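You operate a simulated robot arm through the tools that you are given. There is no shell and no other tool. Be economical: measure what you need, move in short steps, check, and stop when the job is done.

You are at the controls of a simulated robot arm. One attempt, no reset.

## Task
Set right what has fallen over on the top of the desk. At the end: the yellow oats carton, which lies on its side on the top of the desk, stands upright there; the green roller stands on top of the cream card (marked "KEEP"); the green corn carton, which lies on its side on the top of the desk, stands upright there; the pink eraser stands on top of the white card (marked "RED"); whatever was shut is shut again. Leave all else as you found it, and nothing knocked over. Set down upright: corn carton, oats carton.

Only the result counts: the job must be done as asked and must still hold three seconds after the hand-in. Knocking over, shifting, dropping, spilling or breaking anything else fails it.

## Robot
A 7-joint arm with a two-finger parallel gripper, fixed in place. Base frame: the origin is at the foot of the arm, x ahead of it, y to its left, z up; the work surface is at about z = 0. Units: m, rad, N and s.
With the tool pointing down near the work surface it reaches from about 0.22 to 0.58 m from the base axis. Its first joint turns from -1.152 to 1.152 rad. Payload 2.5 kg.
The TCP is the grasp point between the finger pads, 0.023 m short of the fingertips. In the tool frame z runs along the fingers and y along their closing line. Largest opening 0.094 m; finger width 0.038, thickness 0.01; the body of the gripper, 0.054 by 0.096 m, starts 0.039 m behind the TCP.
Orientation is told as [roll, pitch, yaw] about the base's x, y, z axes, in that order, counted from this pose: with the fingers straight down and closing along the base's y, the tool's x points along the base's -x, its y along +y and its z along -z.

## Interface
- The arm moves only by the tool play_rows. Its argument "targets" is a list that holds one entry, the list of rows, each a list of 7 numbers: the turn, a rotation vector about the tool's x, y, z in rad, then the shift along the tool's x, y, z in m, then the closure, from 0 (fully open) to 1 (shut). In form: [[[ax, ay, az, x, y, z, fingers], ...]]. A call has 1 to 20 rows; each row is the pose to reach, as a shift and turn from the pose commanded when the call began, along the tool's axes at that moment. A row lasts 0.2 s, in which the tool goes at most 0.05 m and 0.15 rad; a call with a longer step from one row to the next is refused whole, and so is a gripper value outside its range. A pose out of reach is approached as far as the arm can. The call stops where the force on the tool passes 40 N (or 10 N more than at its start, if that is more) or the arm is blocked; 0.2 s more then pass. Each finger travels about 0.108 m/s and halts on what it meets, pressing with about 22 N; the grip force reading is that of the motor and also rises with nothing between the fingers. The clock runs only during rows and for 0.2 s after the last one: add rows that repeat a pose to give the fingers time. The reply holds the time, the measured pose of the TCP, the force on the tool along the base axes, the opening and the grip force, in the units named above and with some noise, with the torque about the TCP (base axes, N m) and any sound that the robot's microphone picked up, and new pictures: "show" is both (left out), scene, wrist or none.
- Cameras (640 x 400 px; columns grow to the right, rows downward): "scene" is fixed at [0.0753, -0.4087, 0.5156]; the picture's right is [1.00, -0.07, 0.00], its down [-0.05, -0.82, -0.56] and it looks along [0.04, 0.56, -0.83] (base axes); focal length 214 px, centre (320, 200). "wrist" rides on the gripper at [0.086, 0.016, -0.075] in the tool frame; the picture's right is [-0.18, 0.98, 0.00], its down [-0.58, -0.11, -0.81] and it looks along [-0.79, -0.15, 0.59] (tool axes); focal length 243 px, centre (320, 200). There is no depth. A picture from a camera that has moved, and an enlarged one, comes with that camera's place and axes in the base frame and with its lens.
- close_up(camera, box): a new picture of the part [left, top, right, bottom] of that camera's present view, enlarged. No time passes.
- finish_job(): hands the job in; it is judged then, once.

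Work in short steps. Places have to be worked out from the pictures, the camera data and where the tool is seen: move nearer, look again, correct. Check each grasp and each placing, and mend what went wrong. You have 120 turns and 200 pictures in all, those below and enlarged ones among them. Open the gripper and draw the arm clear of the work before you hand the job in, unless the task says otherwise; then end with one line.

The tools are called after "Call:" as name(argument=value, ...) on one line, values as JSON. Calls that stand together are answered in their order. play_rows: Moves the arm, as the interface text tells. Its arguments: {"type":"object","properties":{"targets":{"type":"array","items":{"type":"array","items":{"type":"array","items":{"type":"number"}}}},"show":{"type":"string","enum":["both","scene","wrist","none"]}},"required":["targets"]} The other tools are called the same way: close_up (camera, box) takes an enlarged picture of a part of a camera's view; finish_job () hands the job in.

At the start:

```text
time_s: 0.0
position: [0.4583, 0.0254, 0.2771]
tcp_rot: [0.002, -0.001, 0.001]
ft_force: [0.4, 0.3, 0.2]
moment: [0.02, -0.01, 0.0]
width: 0.0943
grasp_force: 0.0
```

scene: 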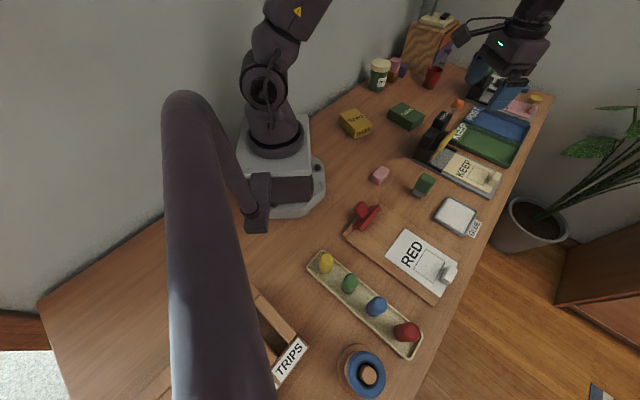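
wrist: 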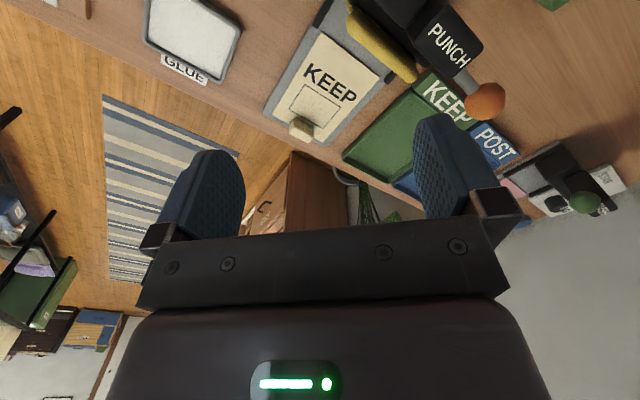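

I'll look closer at the objects on the desk before moving.

Call:
close_up(camera="scene", box=[320, 60, 560, 210])

Call:
close_up(camera="scene", box=[300, 150, 500, 300])

Call:
close_up(camera="scene", box=[230, 240, 450, 400])

```text
2.67 times, centred on (440, 135) of scene
camera zoom: at [0.0753, -0.4087, 0.5156], right [1.0, -0.07, 0.0], down [-0.05, -0.82, -0.56], along [0.04, 0.56, -0.83], focal length 572 px, centre (0, 373)
```

zoom: 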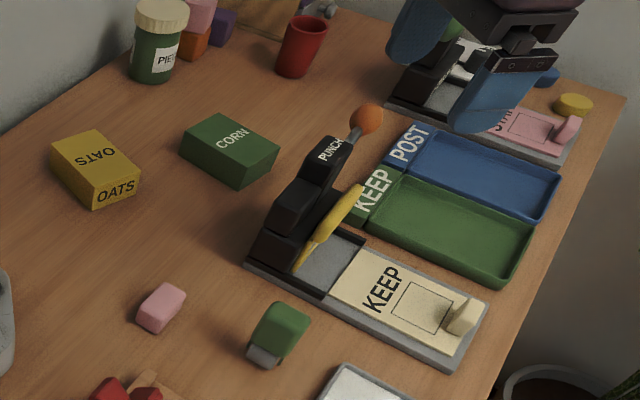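

```text
2.67 times, centred on (400, 225) of scene
camera zoom: at [0.0753, -0.4087, 0.5156], right [1.0, -0.07, 0.0], down [-0.05, -0.82, -0.56], along [0.04, 0.56, -0.83], focal length 572 px, centre (107, 133)
```

zoom: 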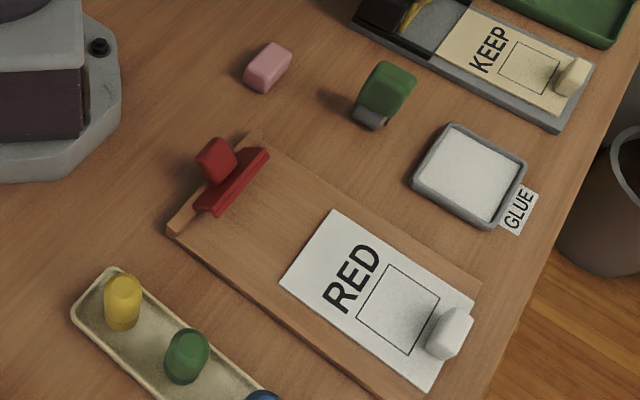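

```text
2.50 times, centred on (340, 320) of scene
camera zoom: at [0.0753, -0.4087, 0.5156], right [1.0, -0.07, 0.0], down [-0.05, -0.82, -0.56], along [0.04, 0.56, -0.83], focal length 536 px, centre (270, -100)
```

zoom: 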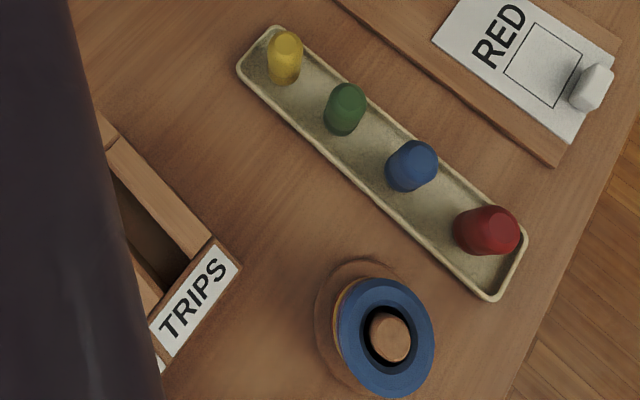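

The desk contents are clear from the fixed camera: oats around (0.25,0.26), corn (0.44,0.28), eraser (0.29,0.01), roller (0.41,-0.04). I'll move the wrist camera toward the two cartons for a closer look.

Call:
play_rows(targets=[[[0, 0, -0.11, 0.024, 0.038, 0.006, 0], [0, 0, -0.22, 0.048, 0.076, 0.012, 0], [0, 0, -0.33, 0.072, 0.114, 0.018, 0], [0, 0, -0.44, 0.096, 0.152, 0.024, 0], [0, 0, -0.56, 0.118, 0.19, 0.03, 0], [0, 0, -0.56, 0.118, 0.19, 0.03, 0]]])

```text
time_s: 1.4
position: [0.3431, 0.2136, 0.2436]
tcp_rot: [0.001, -0.001, 0.562]
ft_force: [0.8, -1.0, -0.6]
moment: [-0.01, 0.0, 0.02]
width: 0.094
grasp_force: 0.0
camera wrist: at [0.2616, 0.1814, 0.3193], right [-0.37, 0.93, 0.0], down [0.55, 0.22, 0.81], along [0.75, 0.3, -0.59], focal length 243 px, centre (320, 200)
```

scene: 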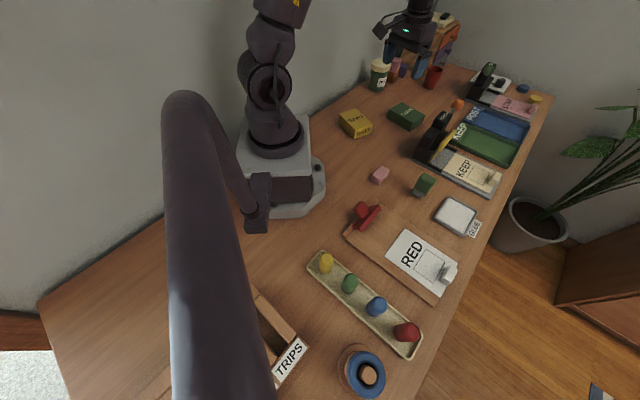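
wrist: 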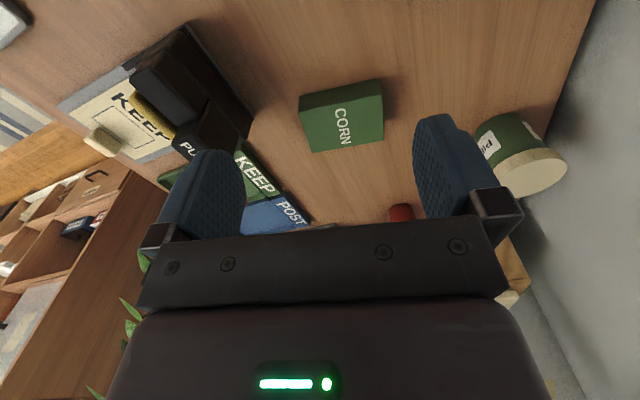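

Call:
close_up(camera="wrist", box=[260, 60, 420, 170])

Call:
close_up(camera="scene", box=[320, 90, 440, 165])

Call:
close_up(camera="wrist", box=[50, 10, 310, 220])

```text
3.64 times, centred on (340, 115) of wrist
camera zoom: at [0.2616, 0.1814, 0.3193], right [-0.37, 0.93, 0.0], down [0.55, 0.22, 0.81], along [0.75, 0.3, -0.59], focal length 882 px, centre (247, 509)
```

zoom: 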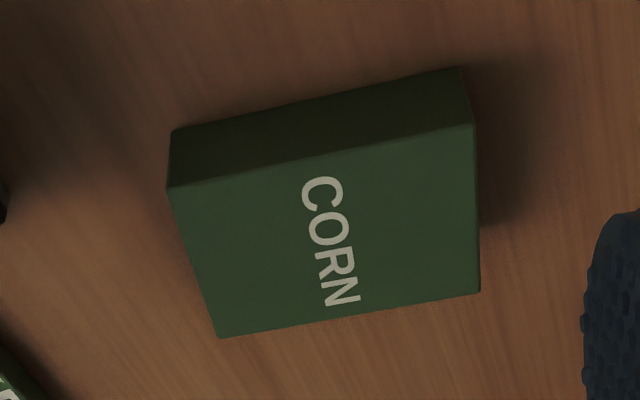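

```text
5.33 times, centred on (380, 128) of scene
camera zoom: at [0.0754, -0.4087, 0.5156], right [1.0, -0.07, 0.0], down [-0.05, -0.82, -0.56], along [0.04, 0.56, -0.83], focal length 1144 px, centre (0, 587)
```

zoom: 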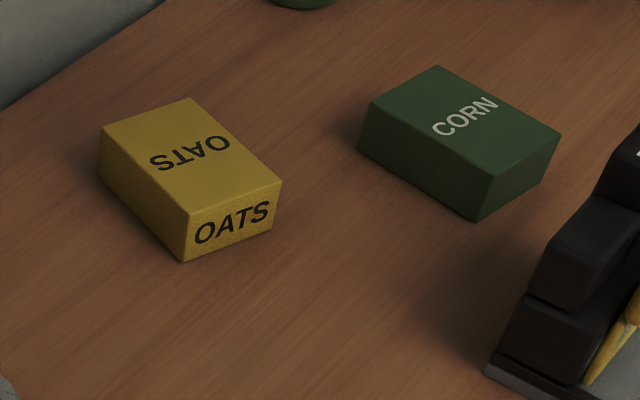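

```text
1.90 times, centred on (180, 115) of wrist
camera zoom: at [0.2616, 0.1814, 0.3193], right [-0.37, 0.93, 0.0], down [0.55, 0.22, 0.81], along [0.75, 0.3, -0.59], focal length 462 px, centre (587, 362)
```

zoom: 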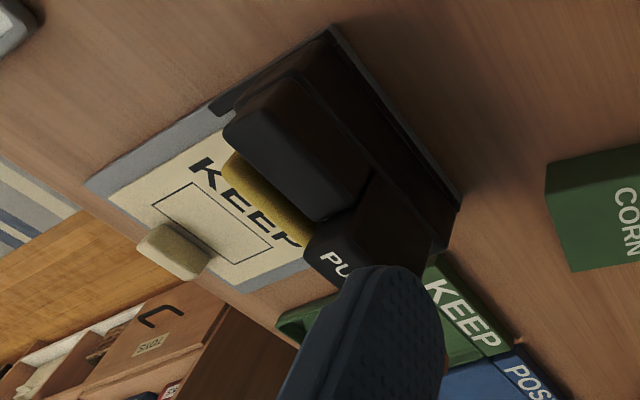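

Both cartons come out at about 0.11×0.073×0.038 m. Corn is centred near (0.446,0.290) with its top end toward azimuth 125°. I'll yaw the hand to match and bring it over the top-end side of the corn.

Call:
play_rows(targets=[[[0, 0, -0.147, -0.011, 0.011, 0.002, 0], [0, 0, -0.294, -0.022, 0.022, 0.004, 0], [0, 0, -0.441, -0.033, 0.033, 0.006, 0], [0, 0, -0.588, -0.044, 0.044, 0.008, 0], [0, 0, -0.735, -0.055, 0.055, 0.01, 0], [0, 0, -0.882, -0.066, 0.066, 0.012, 0], [0, 0, -1.029, -0.077, 0.077, 0.014, 0], [0, 0, -1.176, -0.088, 0.088, 0.016, 0], [0, 0, -1.323, -0.099, 0.099, 0.018, 0], [0, 0, -1.47, -0.11, 0.11, 0.02, 0], [0, 0, -1.617, -0.12, 0.12, 0.02, 0], [0, 0, -1.617, -0.12, 0.12, 0.02, 0]]])

```text
time_s: 4.0
position: [0.3807, 0.3801, 0.2268]
tcp_rot: [0.0, -0.001, 2.179]
ft_force: [0.2, -0.1, -1.1]
moment: [-0.01, -0.01, -0.02]
width: 0.0938
grasp_force: 0.1
camera wrist: at [0.4178, 0.2989, 0.3021], right [-0.91, -0.41, 0.0], down [-0.24, 0.54, 0.81], along [-0.33, 0.74, -0.59], focal length 243 px, centre (320, 200)
```

scene: 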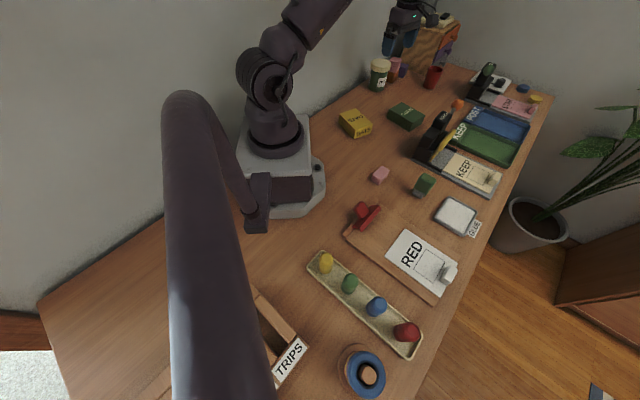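
wrist: 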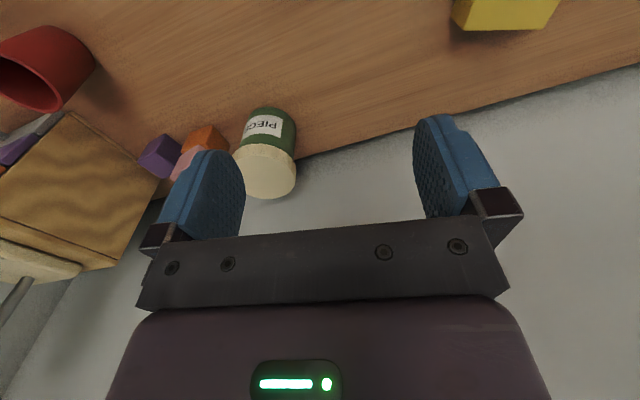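

Wall behind is near the hand, so I'll use a 30° tilt rather than 45°. Tilting and descending to a pre-grasp point behind the corn's top end.

Call:
play_rows(targets=[[[0, 0.131, 0, 0.009, -0.001, 0.028, 0], [0, 0.262, 0, 0.018, -0.001, 0.056, 0], [0, 0.393, 0, 0.027, -0.002, 0.085, 0], [0, 0.524, 0, 0.0358, -0.0023, 0.113, 0], [0, 0.524, 0, 0.0358, -0.0023, 0.113, 0]]])

```text
time_s: 5.2
position: [0.4017, 0.3519, 0.1164]
tcp_rot: [0.0, 0.525, 2.177]
ft_force: [0.2, 0.1, 0.6]
moment: [-0.04, -0.03, 0.0]
width: 0.0942
grasp_force: 0.1
camera wrist: at [0.411, 0.3109, 0.2232], right [-0.9, -0.43, -0.09], down [-0.43, 0.81, 0.41], along [-0.1, 0.4, -0.91], focal length 243 px, centre (320, 200)
```

scene: 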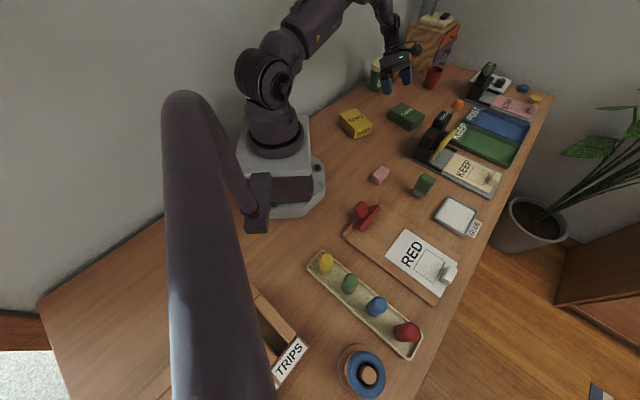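
wrist: 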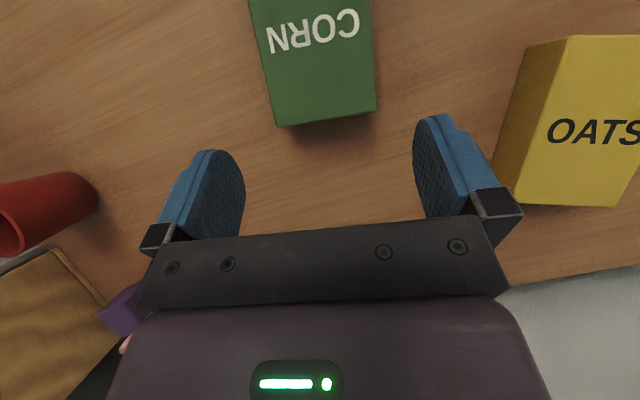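

The new view confirms the corn's top edge near (0.416,0.333), so the jaws are aligned with it. I'll slide in along the tool axis and close.

Call:
play_rows(targets=[[[0, 0, 0, 0.002, 0, 0.035, 0], [0, 0, 0, 0.004, -0.001, 0.07, 0], [0, 0, 0, 0.0046, -0.001, 0.0954, 0], [0, 0, 0, 0.0046, -0.001, 0.0954, 0]]])

Call:
play_rows(targets=[[[0, 0, 0, 0, 0, 0, 0.4], [0, 0, 0, 0, 0, 0, 0.6], [0, 0, 0, 0, 0, 0, 0.6]]])

```text
time_s: 6.2
position: [0.4342, 0.3102, 0.0359]
tcp_rot: [-0.002, 0.525, 2.176]
ft_force: [0.0, 0.0, 0.2]
moment: [-0.01, 0.04, 0.01]
width: 0.0941
grasp_force: 0.1
camera wrist: at [0.442, 0.27, 0.1433], right [-0.9, -0.43, -0.09], down [-0.43, 0.81, 0.41], along [-0.1, 0.41, -0.91], focal length 243 px, centre (320, 200)
```

scene: 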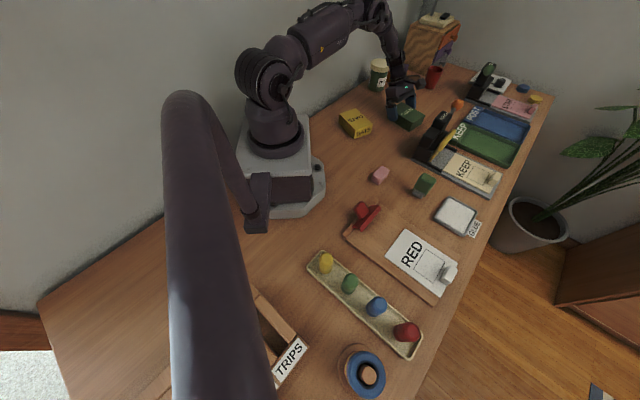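
wrist: 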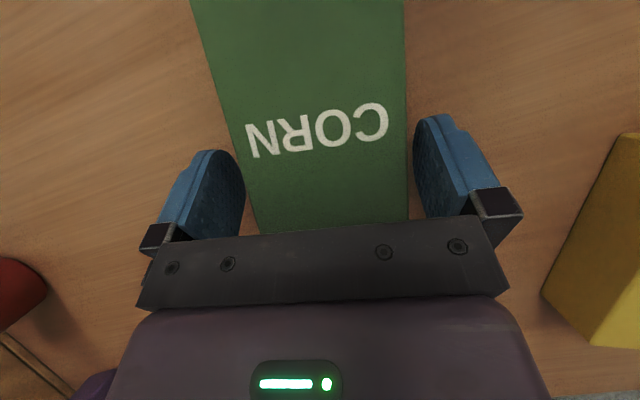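

```text
time_s: 7.0
position: [0.4328, 0.312, 0.0354]
tcp_rot: [0.0, 0.524, 2.176]
ft_force: [0.5, -0.2, -0.2]
moment: [-0.05, 0.04, 0.03]
width: 0.0747
grasp_force: 21.9
camera wrist: at [0.4418, 0.2702, 0.1434], right [-0.9, -0.43, -0.09], down [-0.43, 0.81, 0.41], along [-0.1, 0.41, -0.91], focal length 243 px, centre (320, 200)
```

scene: 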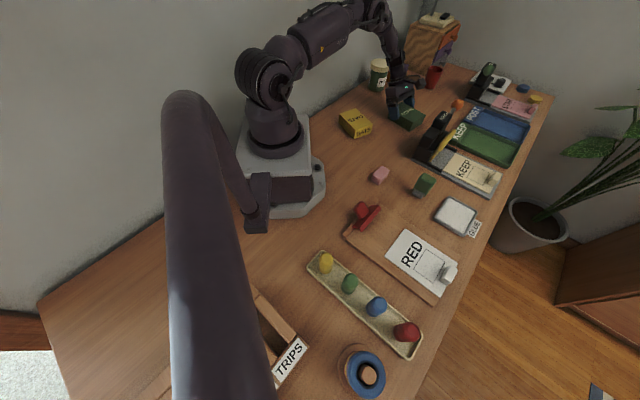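
wrist: 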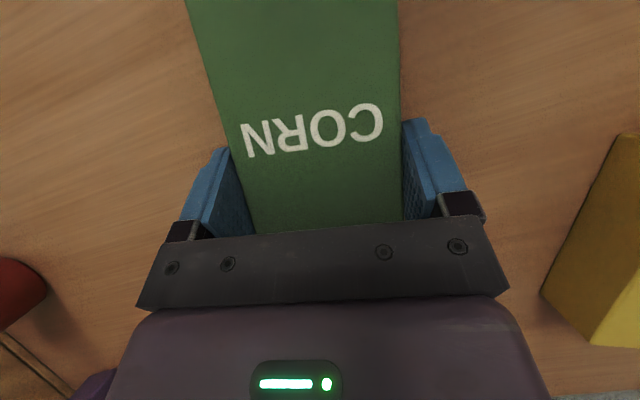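

Grip holds at 0.075 m. Lifting straight up 0.16 m.

Call:
play_rows(targets=[[[0, 0, 0, 0.01, 0, -0.0173, 0.7], [0, 0, 0, 0.02, 0, -0.0346, 0.7], [0, 0, 0, 0.04, 0, -0.0693, 0.7], [0, 0, 0, 0.06, 0, -0.1039, 0.7], [0, 0, 0, 0.08, 0, -0.1386, 0.7], [0, 0, 0, 0.08, 0, -0.1386, 0.7]]])

```text
time_s: 8.4
position: [0.4327, 0.3121, 0.194]
tcp_rot: [0.0, 0.524, 2.177]
ft_force: [0.3, 0.0, -0.5]
moment: [0.04, 0.0, 0.03]
width: 0.075
grasp_force: 22.2
camera wrist: at [0.4418, 0.2712, 0.3027], right [-0.9, -0.43, -0.09], down [-0.43, 0.81, 0.41], along [-0.1, 0.41, -0.91], focal length 243 px, centre (320, 200)
```

scene: 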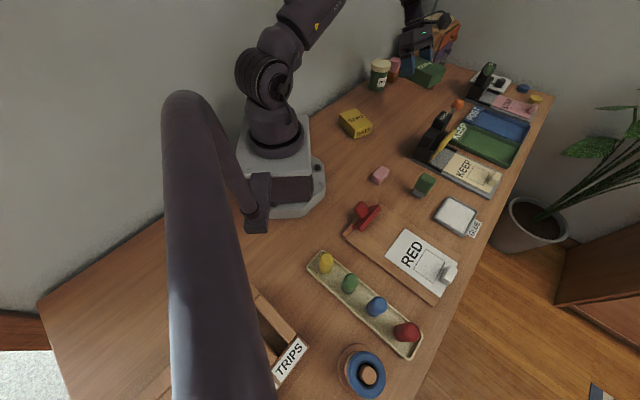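
wrist: 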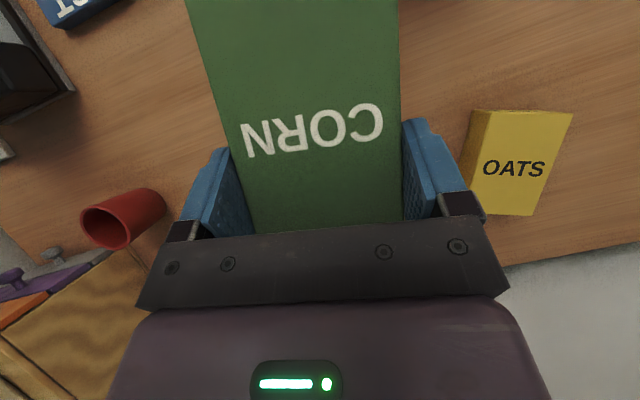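

Levelling the tool again (carton level in the air), before yawing it outward.

Call:
play_rows(targets=[[[0, -0.131, 0, 0, 0, -0.005, 0.7], [0, -0.262, 0, 0, 0, -0.01, 0.7], [0, -0.393, 0, 0, 0, -0.015, 0.7], [0, -0.524, 0, 0, 0, -0.02, 0.7], [0, -0.524, 0, 0, 0, -0.02, 0.7]]], show="none")

Call:
play_rows(targets=[[[0, 0, 0.143, 0, 0, 0, 0.7], [0, 0, 0.286, 0, 0, 0, 0.7], [0, 0, 0.429, 0, 0, 0, 0.7], [0, 0, 0.572, 0, 0, 0, 0.7], [0, 0, 0.715, 0, 0, 0, 0.7], [0, 0, 0.858, 0, 0, 0, 0.7], [0, 0, 1.001, 0, 0, 0, 0.7], [0, 0, 1.144, 0, 0, 0, 0.7], [0, 0, 1.287, 0, 0, 0, 0.7], [0, 0, 1.43, 0, 0, 0, 0.7], [0, 0, 1.573, 0, 0, 0, 0.7], [0, 0, 1.573, 0, 0, 0, 0.7]]])

```text
time_s: 9.6
position: [0.4265, 0.3187, 0.2111]
tcp_rot: [0.0, -0.003, 2.175]
ft_force: [-0.3, 0.3, -1.7]
moment: [0.05, 0.0, -0.01]
width: 0.0748
grasp_force: 22.2
```

```text
time_s: 12.2
position: [0.4275, 0.3189, 0.2108]
tcp_rot: [0.001, 0.0, 0.603]
ft_force: [-0.3, -0.9, -1.1]
moment: [0.01, -0.01, -0.02]
width: 0.0748
grasp_force: 21.5
camera wrist: at [0.3474, 0.2817, 0.2862], right [-0.4, 0.91, 0.0], down [0.54, 0.24, 0.81], along [0.74, 0.33, -0.59], focal length 243 px, centre (320, 200)
```

scene: 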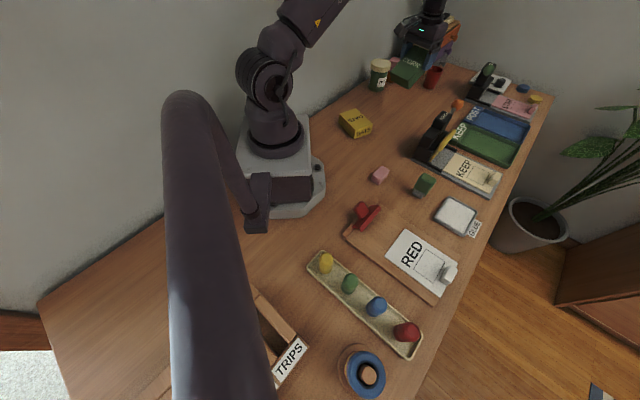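
wrist: 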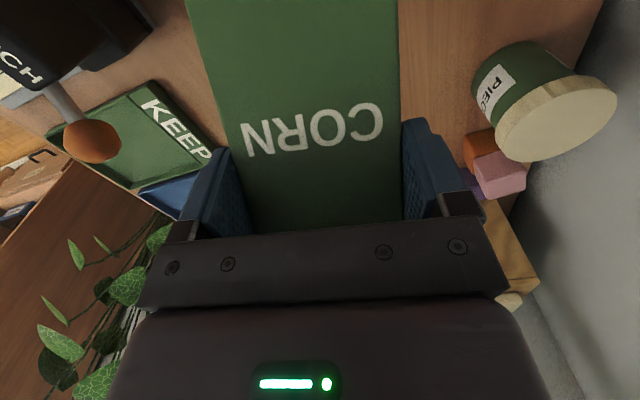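

Carton is yawed outward and held; now pitching the tool 60° outward so the carton comes upright in the air.

Call:
play_rows(targets=[[[0, -0.1496, 0, 0.006, -0.004, 0.001, 0.7], [0, -0.299, 0, 0.012, -0.009, 0.003, 0.7], [0, -0.449, 0, 0.018, -0.013, 0.005, 0.7], [0, -0.598, 0, 0.024, -0.017, 0.006, 0.7], [0, -0.748, 0, 0.03, -0.022, 0.008, 0.7], [0, -0.897, 0, 0.036, -0.026, 0.01, 0.7], [0, -1.047, 0, 0.0422, -0.0305, 0.011, 0.7], [0, -1.047, 0, 0.0422, -0.0305, 0.011, 0.7]]])

```text
time_s: 14.0
position: [0.4092, 0.269, 0.1989]
tcp_rot: [0.001, -1.047, 0.604]
ft_force: [0.2, -0.2, -1.5]
moment: [-0.04, 0.01, 0.0]
width: 0.0748
grasp_force: 21.6
camera wrist: at [0.3116, 0.2197, 0.1623], right [-0.48, 0.86, 0.16], down [-0.27, -0.32, 0.91], along [0.83, 0.39, 0.39], focal length 243 px, centre (320, 200)
```

scene: 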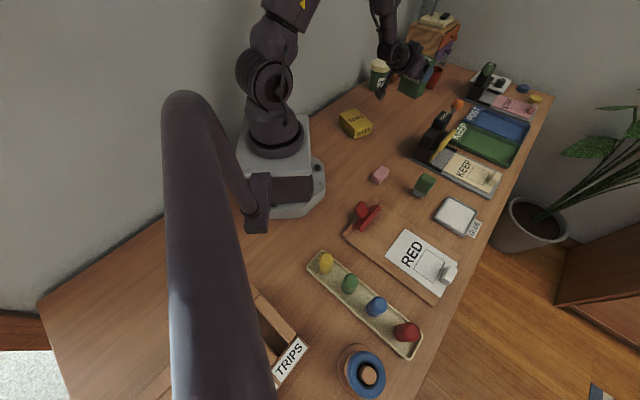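
wrist: 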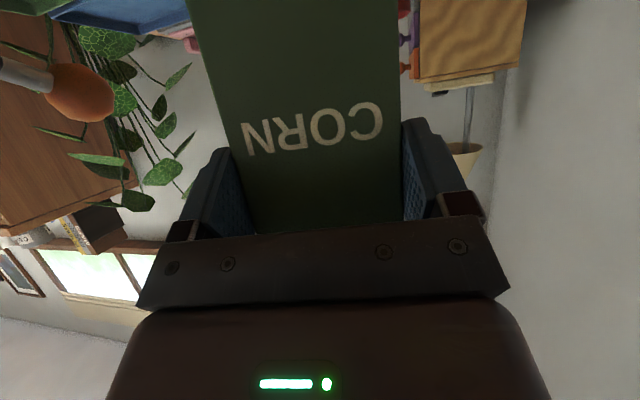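

Carton hangs upright. Descending 0.10 m, then I'll feel for the table.

Call:
play_rows(targets=[[[0, 0, 0, 0.026, 0, 0.015, 0.7], [0, 0, 0, 0.052, 0, 0.03, 0.7], [0, 0, 0, 0.069, 0, 0.04, 0.7], [0, 0, 0, 0.0866, 0, 0.05, 0.7], [0, 0, 0, 0.0866, 0, 0.05, 0.7]]])

Call:
close_up(camera="scene", box=[340, 50, 460, 125])

```text
time_s: 15.2
position: [0.4075, 0.2709, 0.0995]
tcp_rot: [0.001, -1.046, 0.604]
ft_force: [0.4, -0.3, -1.6]
moment: [0.02, 0.04, 0.02]
width: 0.0746
grasp_force: 22.1
camera wrist: at [0.3111, 0.2215, 0.0621], right [-0.48, 0.86, 0.16], down [-0.27, -0.32, 0.91], along [0.83, 0.39, 0.39], focal length 243 px, centre (320, 200)
```

scene: 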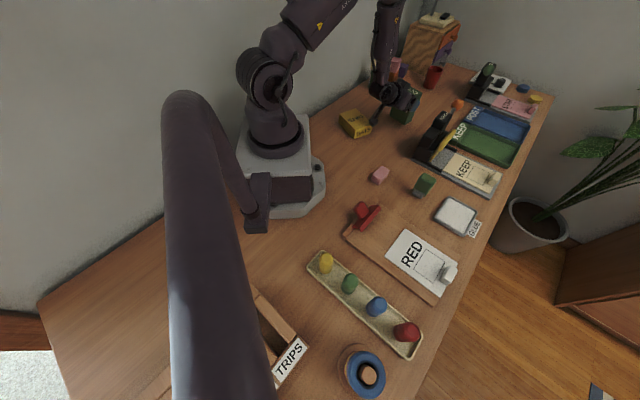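
wrist: 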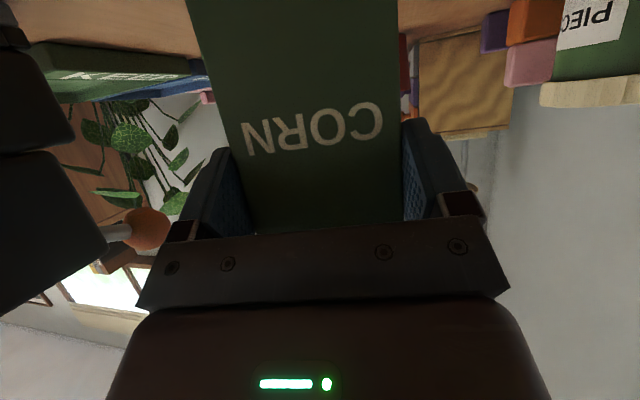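

```text
5.33 times, centred on (400, 88) of scene
camera zoom: at [0.0754, -0.4087, 0.5157], right [1.0, -0.07, 0.0], down [-0.05, -0.82, -0.56], along [0.04, 0.56, -0.83], focal length 1144 px, centre (-107, 800)
```

zoom: 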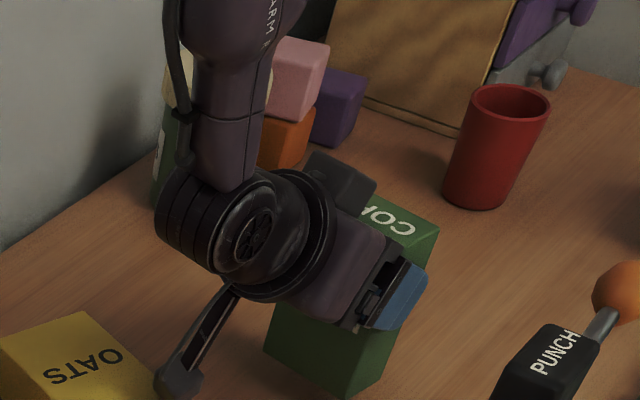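

The camera bracket hangs close above the oats' corner; I'll shift 0.05 m outward before lowering the rest.

Call:
play_rows(targets=[[[0, 0, 0, -0.0125, 0, 0.0217, 0.7], [0, 0, 0, -0.025, 0, 0.0433, 0.7], [0, 0, 0, -0.0207, 0, 0.0458, 0.7], [0, 0, 0, -0.0164, 0, 0.0483, 0.7], [0, 0, 0, -0.0164, 0, 0.0483, 0.7]]], show="scene")

```text
time_s: 16.4
position: [0.4497, 0.2983, 0.0889]
tcp_rot: [0.001, -1.048, 0.604]
ft_force: [0.2, 0.1, -1.7]
moment: [-0.03, 0.01, 0.0]
width: 0.0748
grasp_force: 22.1
```

scene: 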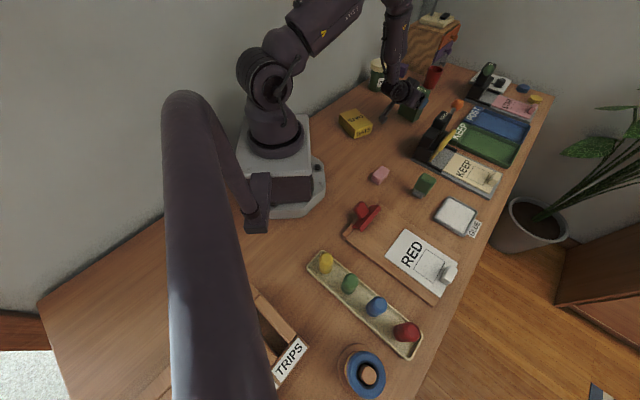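

Feeling for contact in small steps.

Call:
play_rows(targets=[[[0, 0, 0, 0.0017, 0, 0.001, 0.7], [0, 0, 0, 0.0035, 0, 0.002, 0.7], [0, 0, 0, 0.0035, 0, 0.002, 0.7]]], show="none")

Call:
play_rows(targets=[[[0, 0, 0, 0.0017, 0, 0.001, 0.7], [0, 0, 0, 0.0017, 0, 0.001, 0.7]]], show="none")

```text
time_s: 17.2
position: [0.4512, 0.2974, 0.0871]
tcp_rot: [0.0, -1.046, 0.604]
ft_force: [-0.2, -0.8, -1.7]
moment: [0.01, 0.04, 0.0]
width: 0.0747
grasp_force: 22.4
```

```text
time_s: 17.8
position: [0.4507, 0.2971, 0.0837]
tcp_rot: [0.0, -1.047, 0.604]
ft_force: [-0.6, 0.1, -1.8]
moment: [0.02, -0.01, -0.01]
width: 0.0748
grasp_force: 22.2
```

Call:
play_rows(targets=[[[0, 0, 0, 0.0017, 0, 0.001, 0.7], [0, 0, 0, 0.0017, 0, 0.001, 0.7]]], show="none")

Call:
play_rows(targets=[[[0, 0, 0, 0.0013, 0, 0.00075, 0.7], [0, 0, 0, 0.0013, 0, 0.00075, 0.7]]], show="wrist")

Call:
close_up(camera="scene", box=[350, 50, 470, 125])

```text
time_s: 18.4
position: [0.4503, 0.2968, 0.0823]
tcp_rot: [-0.001, -1.047, 0.601]
ft_force: [-0.2, 0.0, -2.0]
moment: [-0.05, 0.02, -0.03]
width: 0.0746
grasp_force: 22.1
```

```text
time_s: 19.0
position: [0.4511, 0.2978, 0.0803]
tcp_rot: [0.0, -1.047, 0.603]
ft_force: [-0.1, 0.5, -1.3]
moment: [0.0, 0.0, 0.03]
width: 0.0746
grasp_force: 22.1
camera wrist: at [0.3533, 0.2487, 0.0431], right [-0.48, 0.86, 0.16], down [-0.27, -0.32, 0.91], along [0.83, 0.39, 0.39], focal length 243 px, centre (320, 200)
```

wrist: 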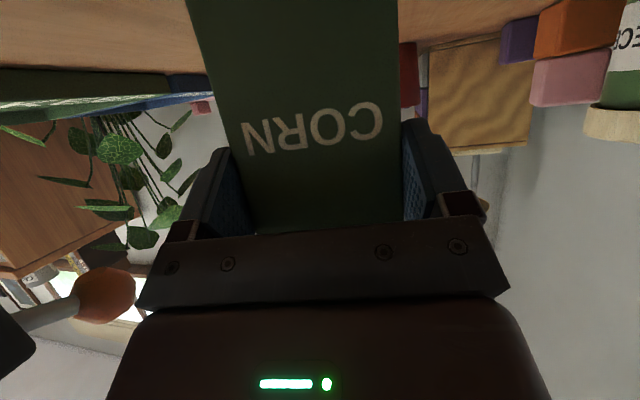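

```text
5.33 times, centred on (410, 88) of scene
camera zoom: at [0.0754, -0.4087, 0.5157], right [1.0, -0.07, 0.0], down [-0.05, -0.82, -0.56], along [0.04, 0.56, -0.83], focal length 1144 px, centre (-160, 800)
```

zoom: 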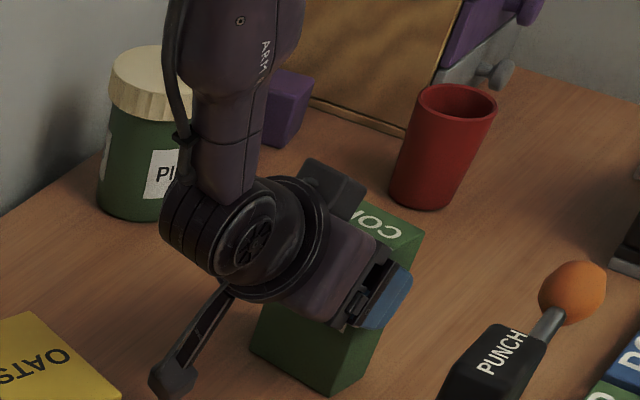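

Call:
play_rows(targets=[[[0, 0, 0, 0.0017, 0, 0.001, 0.7], [0, 0, 0, 0.0017, 0, 0.001, 0.7]]], show="none")

Call:
play_rows(targets=[[[0, 0, 0, 0.0013, 0, 0.00075, 0.7], [0, 0, 0, 0.0013, 0, 0.00075, 0.7]]], show="none")

```text
time_s: 19.6
position: [0.4507, 0.2977, 0.0798]
tcp_rot: [-0.001, -1.05, 0.605]
ft_force: [-4.7, -3.1, 14.1]
moment: [-0.27, 0.38, 0.03]
width: 0.0748
grasp_force: 21.9
```

```text
time_s: 20.2
position: [0.4514, 0.2987, 0.0799]
tcp_rot: [0.0, -1.056, 0.603]
ft_force: [-1.2, -0.2, 20.0]
moment: [0.21, -0.21, -0.03]
width: 0.0748
grasp_force: 22.3
```

Contact reached (about 15–20 N). Easing up slightly and opening, then backing off along the tool axis.

Call:
play_rows(targets=[[[0, 0, 0, -0.0017, 0, -0.001, 0.7], [0, 0, 0, -0.0017, 0, -0.001, 0.15], [0, 0, 0, -0.0017, 0, -0.001, 0], [0, 0, 0, -0.0017, 0, -0.001, 0]]])

Call:
close_up(camera="scene", box=[350, 50, 470, 125])

```text
time_s: 21.2
position: [0.4512, 0.2973, 0.0789]
tcp_rot: [0.0, -1.045, 0.605]
ft_force: [-0.6, 0.4, -0.5]
moment: [0.02, -0.01, 0.04]
width: 0.0939
grasp_force: 0.2
camera wrist: at [0.353, 0.2485, 0.0412], right [-0.48, 0.86, 0.16], down [-0.27, -0.32, 0.91], along [0.83, 0.39, 0.39], focal length 243 px, centre (320, 200)
```

scene: 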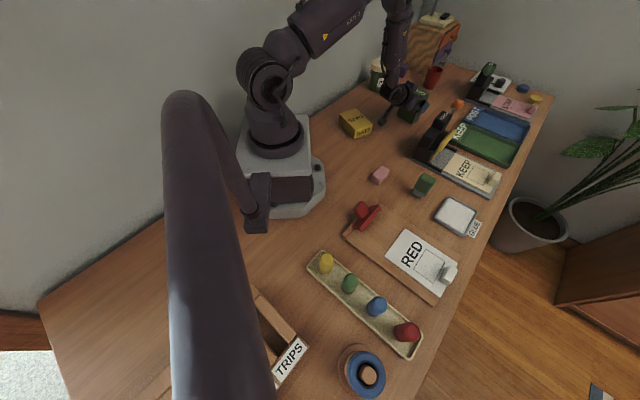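
wrist: 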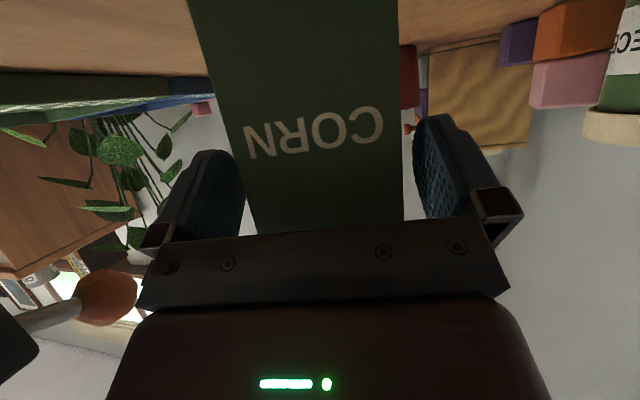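

```text
5.33 times, centred on (410, 88) of scene
camera zoom: at [0.0753, -0.4087, 0.5156], right [1.0, -0.07, 0.0], down [-0.05, -0.82, -0.56], along [0.04, 0.56, -0.83], focal length 1144 px, centre (-160, 800)
```

zoom: 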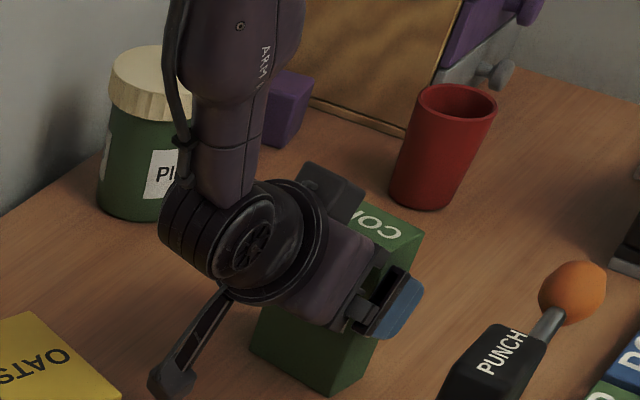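

Corn stands free. Backing off up and inward.

Call:
play_rows(targets=[[[0, 0, 0, -0.009, 0, -0.025, 0], [0, 0, 0, -0.02, 0, -0.055, 0], [0, 0, 0, -0.04, 0, -0.085, 0], [0, 0, 0, -0.07, 0, -0.115, 0], [0, 0, 0, -0.105, 0, -0.13, 0], [0, 0, 0, -0.105, 0, -0.13, 0]]])

Call:
close_up(camera="scene", box=[350, 50, 470, 125])

```text
time_s: 22.6
position: [0.4005, 0.2623, 0.2367]
tcp_rot: [0.0, -1.046, 0.603]
ft_force: [0.6, 0.6, -0.3]
moment: [-0.01, 0.01, 0.0]
width: 0.0942
grasp_force: 0.0
camera wrist: at [0.3032, 0.2146, 0.2001], right [-0.48, 0.86, 0.16], down [-0.27, -0.32, 0.91], along [0.83, 0.39, 0.39], focal length 243 px, centre (320, 200)
```

scene: 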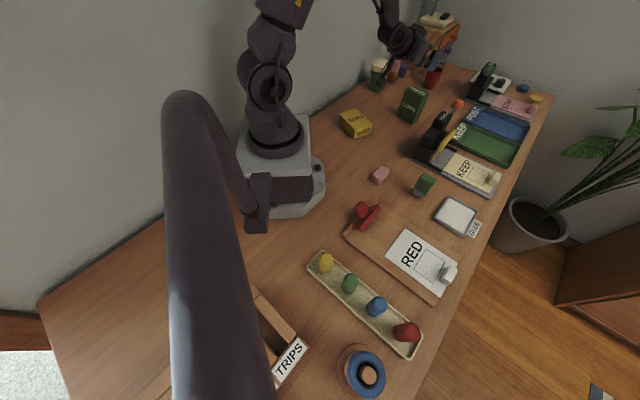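
wrist: 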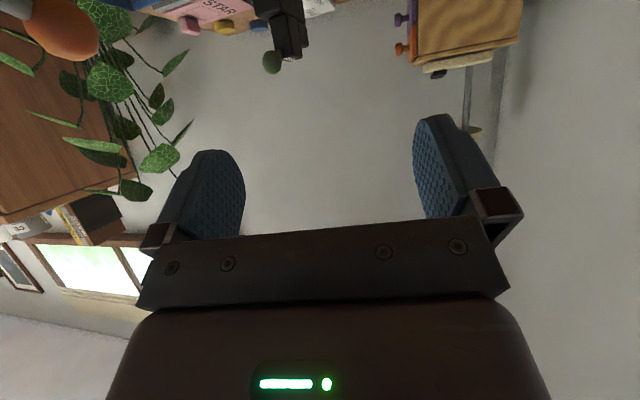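

```text
5.33 times, centred on (410, 88) of scene
camera zoom: at [0.0753, -0.4087, 0.5156], right [1.0, -0.07, 0.0], down [-0.05, -0.82, -0.56], along [0.04, 0.56, -0.83], focal length 1144 px, centre (-160, 800)
```

zoom: 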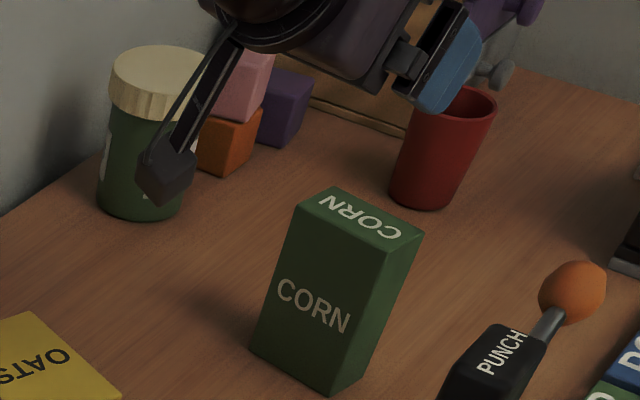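

Corn stands upright with its labelled top up. Now untilting and moving back toward the oats side.

Call:
play_rows(targets=[[[0, 0.1494, 0, 0.0055, -0.0073, -0.0166, 0], [0, 0.2989, 0, 0.011, -0.0145, -0.0333, 0], [0, 0.4483, 0, 0.0165, -0.0218, -0.05, 0], [0, 0.5977, 0, 0.022, -0.029, -0.0665, 0], [0, 0.747, 0, 0.0275, -0.0364, -0.083, 0], [0, 0.8966, 0, 0.033, -0.0436, -0.1, 0], [0, 1.046, 0, 0.0384, -0.0509, -0.1164, 0], [0, 1.046, 0, 0.0384, -0.0509, -0.1164, 0]]], show="none")

Call:
play_rows(targets=[[[0, 0, 0.1433, 0, 0, 0, 0], [0, 0, 0.2867, 0, 0, 0, 0], [0, 0, 0.43, 0, 0, 0, 0], [0, 0, 0.5733, 0, 0, 0, 0], [0, 0, 0.7167, 0, 0, 0, 0], [0, 0, 0.86, 0, 0, 0, 0], [0, 0, 1.0033, 0, 0, 0, 0], [0, 0, 1.1467, 0, 0, 0, 0], [0, 0, 1.29, 0, 0, 0, 0], [0, 0, 1.4333, 0, 0, 0, 0], [0, 0, 1.5767, 0, 0, 0, 0], [0, 0, 1.72, 0, 0, 0, 0], [0, 0, 1.72, 0, 0, 0, 0]]])

```text
time_s: 24.4
position: [0.3308, 0.1536, 0.2592]
tcp_rot: [0.0, 0.003, 0.604]
ft_force: [-0.2, 0.0, 0.0]
moment: [0.03, -0.04, -0.01]
width: 0.0938
grasp_force: 0.1
```

```text
time_s: 27.2
position: [0.3316, 0.1533, 0.2601]
tcp_rot: [0.002, -0.001, -1.118]
ft_force: [0.4, 0.2, 1.0]
moment: [-0.01, 0.0, 0.03]
width: 0.0939
grasp_force: 0.1
camera wrist: at [0.3082, 0.2372, 0.3347], right [0.96, 0.26, 0.0], down [0.16, -0.57, 0.81], along [0.21, -0.78, -0.59], focal length 243 px, centre (320, 200)
```

scene: 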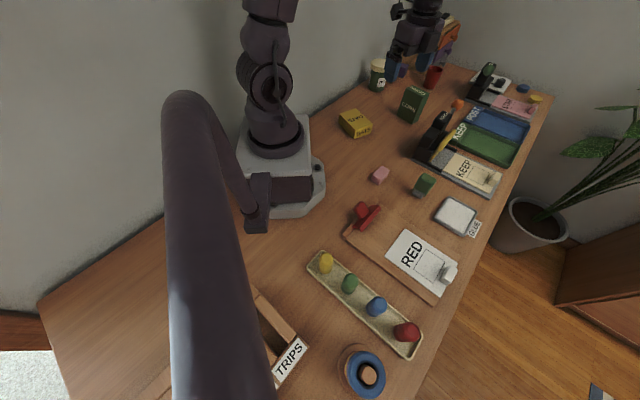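
wrist: 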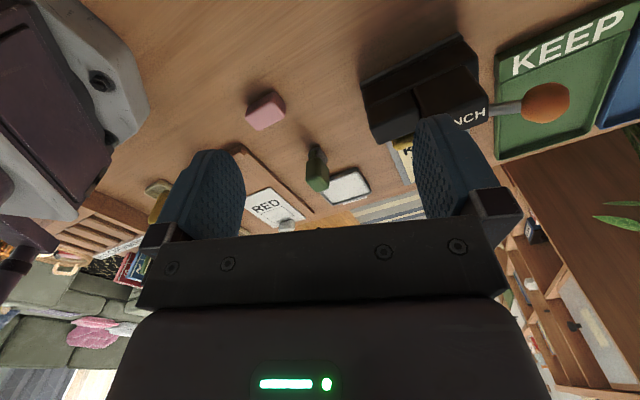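

Tilting 45° and descending to the pre-grasp in front of the oats' labelled end.

Call:
play_rows(targets=[[[0, 0.131, 0, 0.005, -0.0046, 0.024, 0], [0, 0.262, 0, 0.01, -0.0093, 0.049, 0], [0, 0.393, 0, 0.015, -0.0139, 0.073, 0], [0, 0.524, 0, 0.02, -0.0185, 0.097, 0], [0, 0.655, 0, 0.025, -0.0232, 0.122, 0], [0, 0.785, 0, 0.0298, -0.0278, 0.146, 0], [0, 0.785, 0, 0.0298, -0.0278, 0.146, 0]]])

```text
time_s: 28.8
position: [0.2944, 0.1674, 0.1137]
tcp_rot: [0.004, 0.787, -1.115]
ft_force: [-0.1, 0.1, -0.5]
moment: [-0.03, 0.01, 0.02]
width: 0.0939
grasp_force: 0.1
camera wrist: at [0.305, 0.1812, 0.2274], right [0.94, 0.31, -0.13], down [0.33, -0.93, 0.16], along [-0.07, -0.19, -0.98], focal length 243 px, centre (320, 200)
```

scene: 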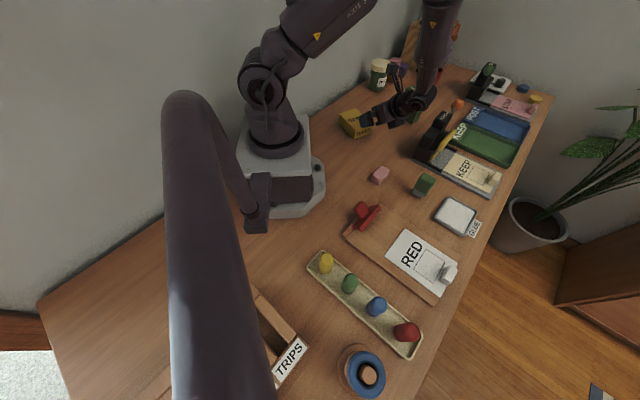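
wrist: 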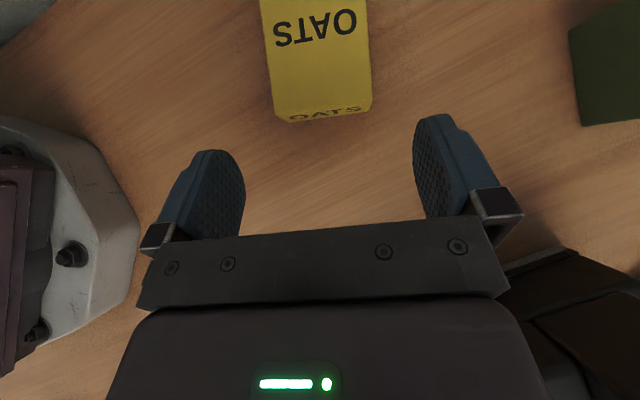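

Corners match my estimate; sliding in along the tool axis and closing on the oats.

Call:
play_rows(targets=[[[0, 0, 0, 0, -0.001, 0.037, 0], [0, 0, 0, 0.001, -0.0015, 0.074, 0], [0, 0, 0, 0.0013, -0.0019, 0.1, 0], [0, 0, 0, 0.0013, -0.0019, 0.1111, 0], [0, 0, 0, 0.0013, -0.0019, 0.1111, 0]]])

Call:
play_rows(targets=[[[0, 0, 0, 0, 0, 0, 0.4], [0, 0, 0, 0, 0, 0, 0.7], [0, 0, 0, 0, 0, 0, 0.7]]], show="none")

```text
time_s: 30.0
position: [0.256, 0.2382, 0.0339]
tcp_rot: [0.001, 0.784, -1.116]
ft_force: [-0.8, -0.1, 0.2]
moment: [0.0, 0.01, -0.01]
width: 0.0937
grasp_force: 0.0
camera wrist: at [0.2681, 0.2518, 0.1486], right [0.94, 0.31, -0.13], down [0.33, -0.93, 0.16], along [-0.07, -0.19, -0.98], focal length 243 px, centre (320, 200)
```

scene: 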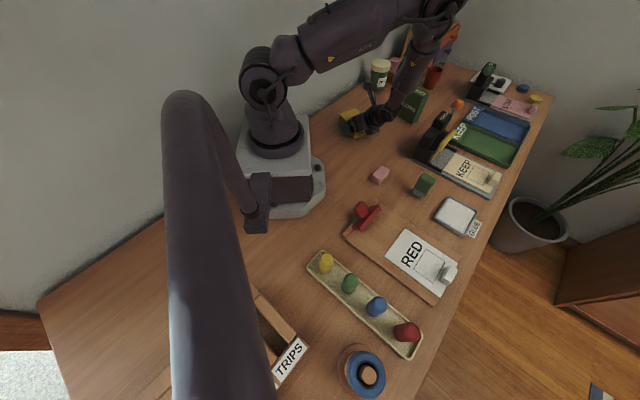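
wrist: 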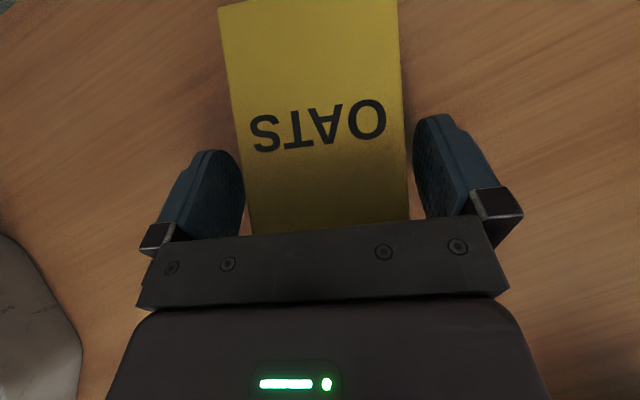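

```text
time_s: 30.8
position: [0.2583, 0.2386, 0.0347]
tcp_rot: [0.002, 0.785, -1.114]
ft_force: [0.8, 1.4, 1.4]
moment: [0.04, 0.11, -0.06]
width: 0.0746
grasp_force: 22.7
```

Gripped. Lifting 0.16 m.

Call:
play_rows(targets=[[[0, 0, 0, 0.014, 0, -0.014, 0.7], [0, 0, 0, 0.032, 0, -0.032, 0.7], [0, 0, 0, 0.06, 0, -0.06, 0.7], [0, 0, 0, 0.088, 0, -0.088, 0.7], [0, 0, 0, 0.113, 0, -0.113, 0.7], [0, 0, 0, 0.113, 0, -0.113, 0.7]]], show="wrist")

Call:
play_rows(targets=[[[0, -0.131, 0, 0, 0.005, -0.007, 0.7], [0, -0.262, 0, 0, 0.01, -0.014, 0.7], [0, -0.393, 0, 0, 0.015, -0.021, 0.7], [0, -0.524, 0, 0, 0.02, -0.028, 0.7], [0, -0.655, 0, 0, 0.025, -0.035, 0.7], [0, -0.785, 0, 0, 0.03, -0.042, 0.7], [0, -0.785, 0, 0, 0.03, -0.042, 0.7]]], show="scene")

```text
time_s: 32.2
position: [0.2565, 0.2374, 0.198]
tcp_rot: [0.0, 0.785, -1.116]
ft_force: [0.0, -0.4, -1.4]
moment: [-0.04, 0.0, 0.01]
width: 0.0748
grasp_force: 21.8
camera wrist: at [0.2679, 0.2506, 0.3115], right [0.94, 0.31, -0.13], down [0.33, -0.93, 0.16], along [-0.07, -0.19, -0.98], focal length 243 px, centre (320, 200)
```

wrist: 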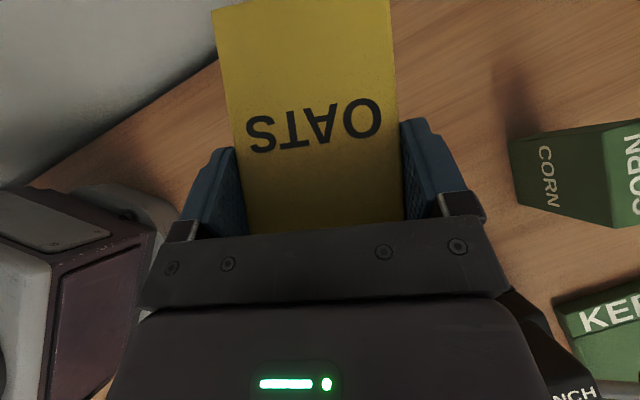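

```text
time_s: 33.8
position: [0.2971, 0.2251, 0.2262]
tcp_rot: [0.001, -0.002, -1.118]
ft_force: [0.5, -0.5, -1.5]
moment: [0.0, 0.04, 0.0]
width: 0.0749
grasp_force: 21.8
```

scene: 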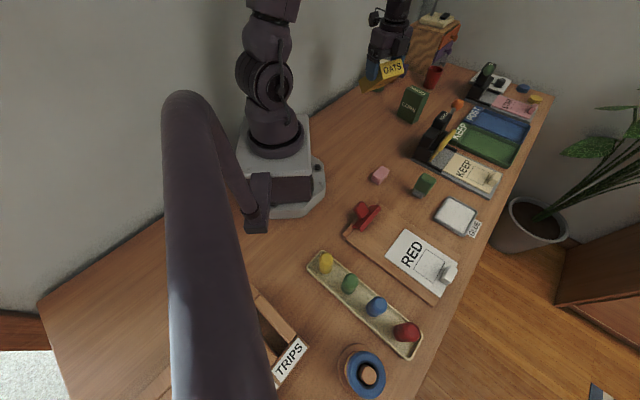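

Yawing the carton outward at height.

Call:
play_rows(targets=[[[0, 0, -0.139, -0.0027, 0.0027, 0, 0.7], [0, 0, -0.278, -0.0053, 0.0053, 0, 0.7], [0, 0, -0.417, -0.008, 0.008, 0, 0.7], [0, 0, -0.556, -0.0107, 0.0107, 0, 0.7], [0, 0, -0.695, -0.0133, 0.0133, 0, 0.7], [0, 0, -0.834, -0.016, 0.016, 0, 0.7], [0, 0, -0.973, -0.0187, 0.0187, 0, 0.7], [0, 0, -1.112, -0.0213, 0.0213, 0, 0.7], [0, 0, -1.251, -0.024, 0.024, 0, 0.7], [0, 0, -1.39, -0.0267, 0.0267, 0, 0.7], [0, 0, -1.529, -0.0293, 0.0293, 0, 0.7], [0, 0, -1.668, -0.032, 0.032, 0, 0.7], [0, 0, -1.668, -0.032, 0.032, 0, 0.7]]], show="none")

Call:
play_rows(targets=[[[0, -0.131, 0, 0, 0, 0, 0.7], [0, -0.262, 0, 0, 0, 0, 0.7], [0, -0.393, 0, 0, 0, 0, 0.7], [0, -0.524, 0, 0, 0, 0, 0.7], [0, -0.655, 0, 0, 0, 0, 0.7], [0, -0.785, 0, 0, 0, 0, 0.7], [0, -0.785, 0, 0, 0, 0, 0.7]]])

```text
time_s: 36.6
position: [0.34, 0.2099, 0.226]
tcp_rot: [0.0, 0.001, 0.553]
ft_force: [0.9, 0.8, -1.9]
moment: [0.05, -0.01, -0.03]
width: 0.075
grasp_force: 21.2
```

```text
time_s: 38.2
position: [0.3396, 0.2102, 0.2264]
tcp_rot: [0.0, -0.788, 0.552]
ft_force: [0.8, -0.6, -1.5]
moment: [-0.02, 0.02, 0.02]
width: 0.0747
grasp_force: 22.2
camera wrist: at [0.2344, 0.1636, 0.2177], right [-0.4, 0.91, 0.13], down [-0.08, -0.18, 0.98], along [0.91, 0.39, 0.14], focal length 243 px, centre (320, 200)
```

scene: 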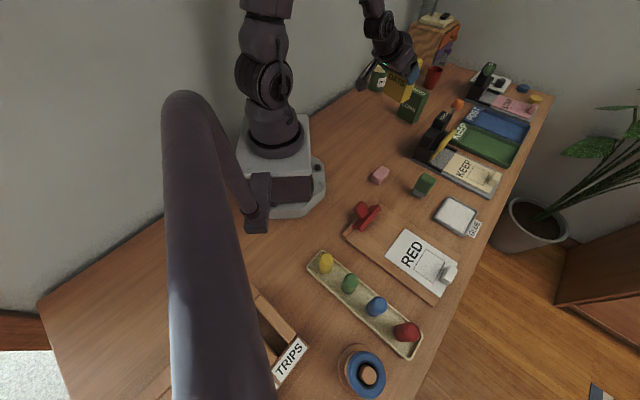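
wrist: 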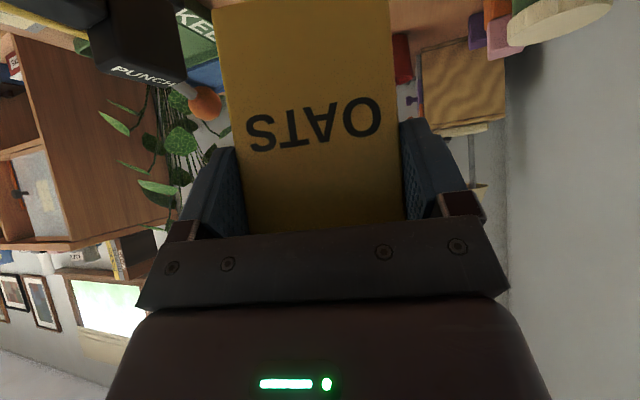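

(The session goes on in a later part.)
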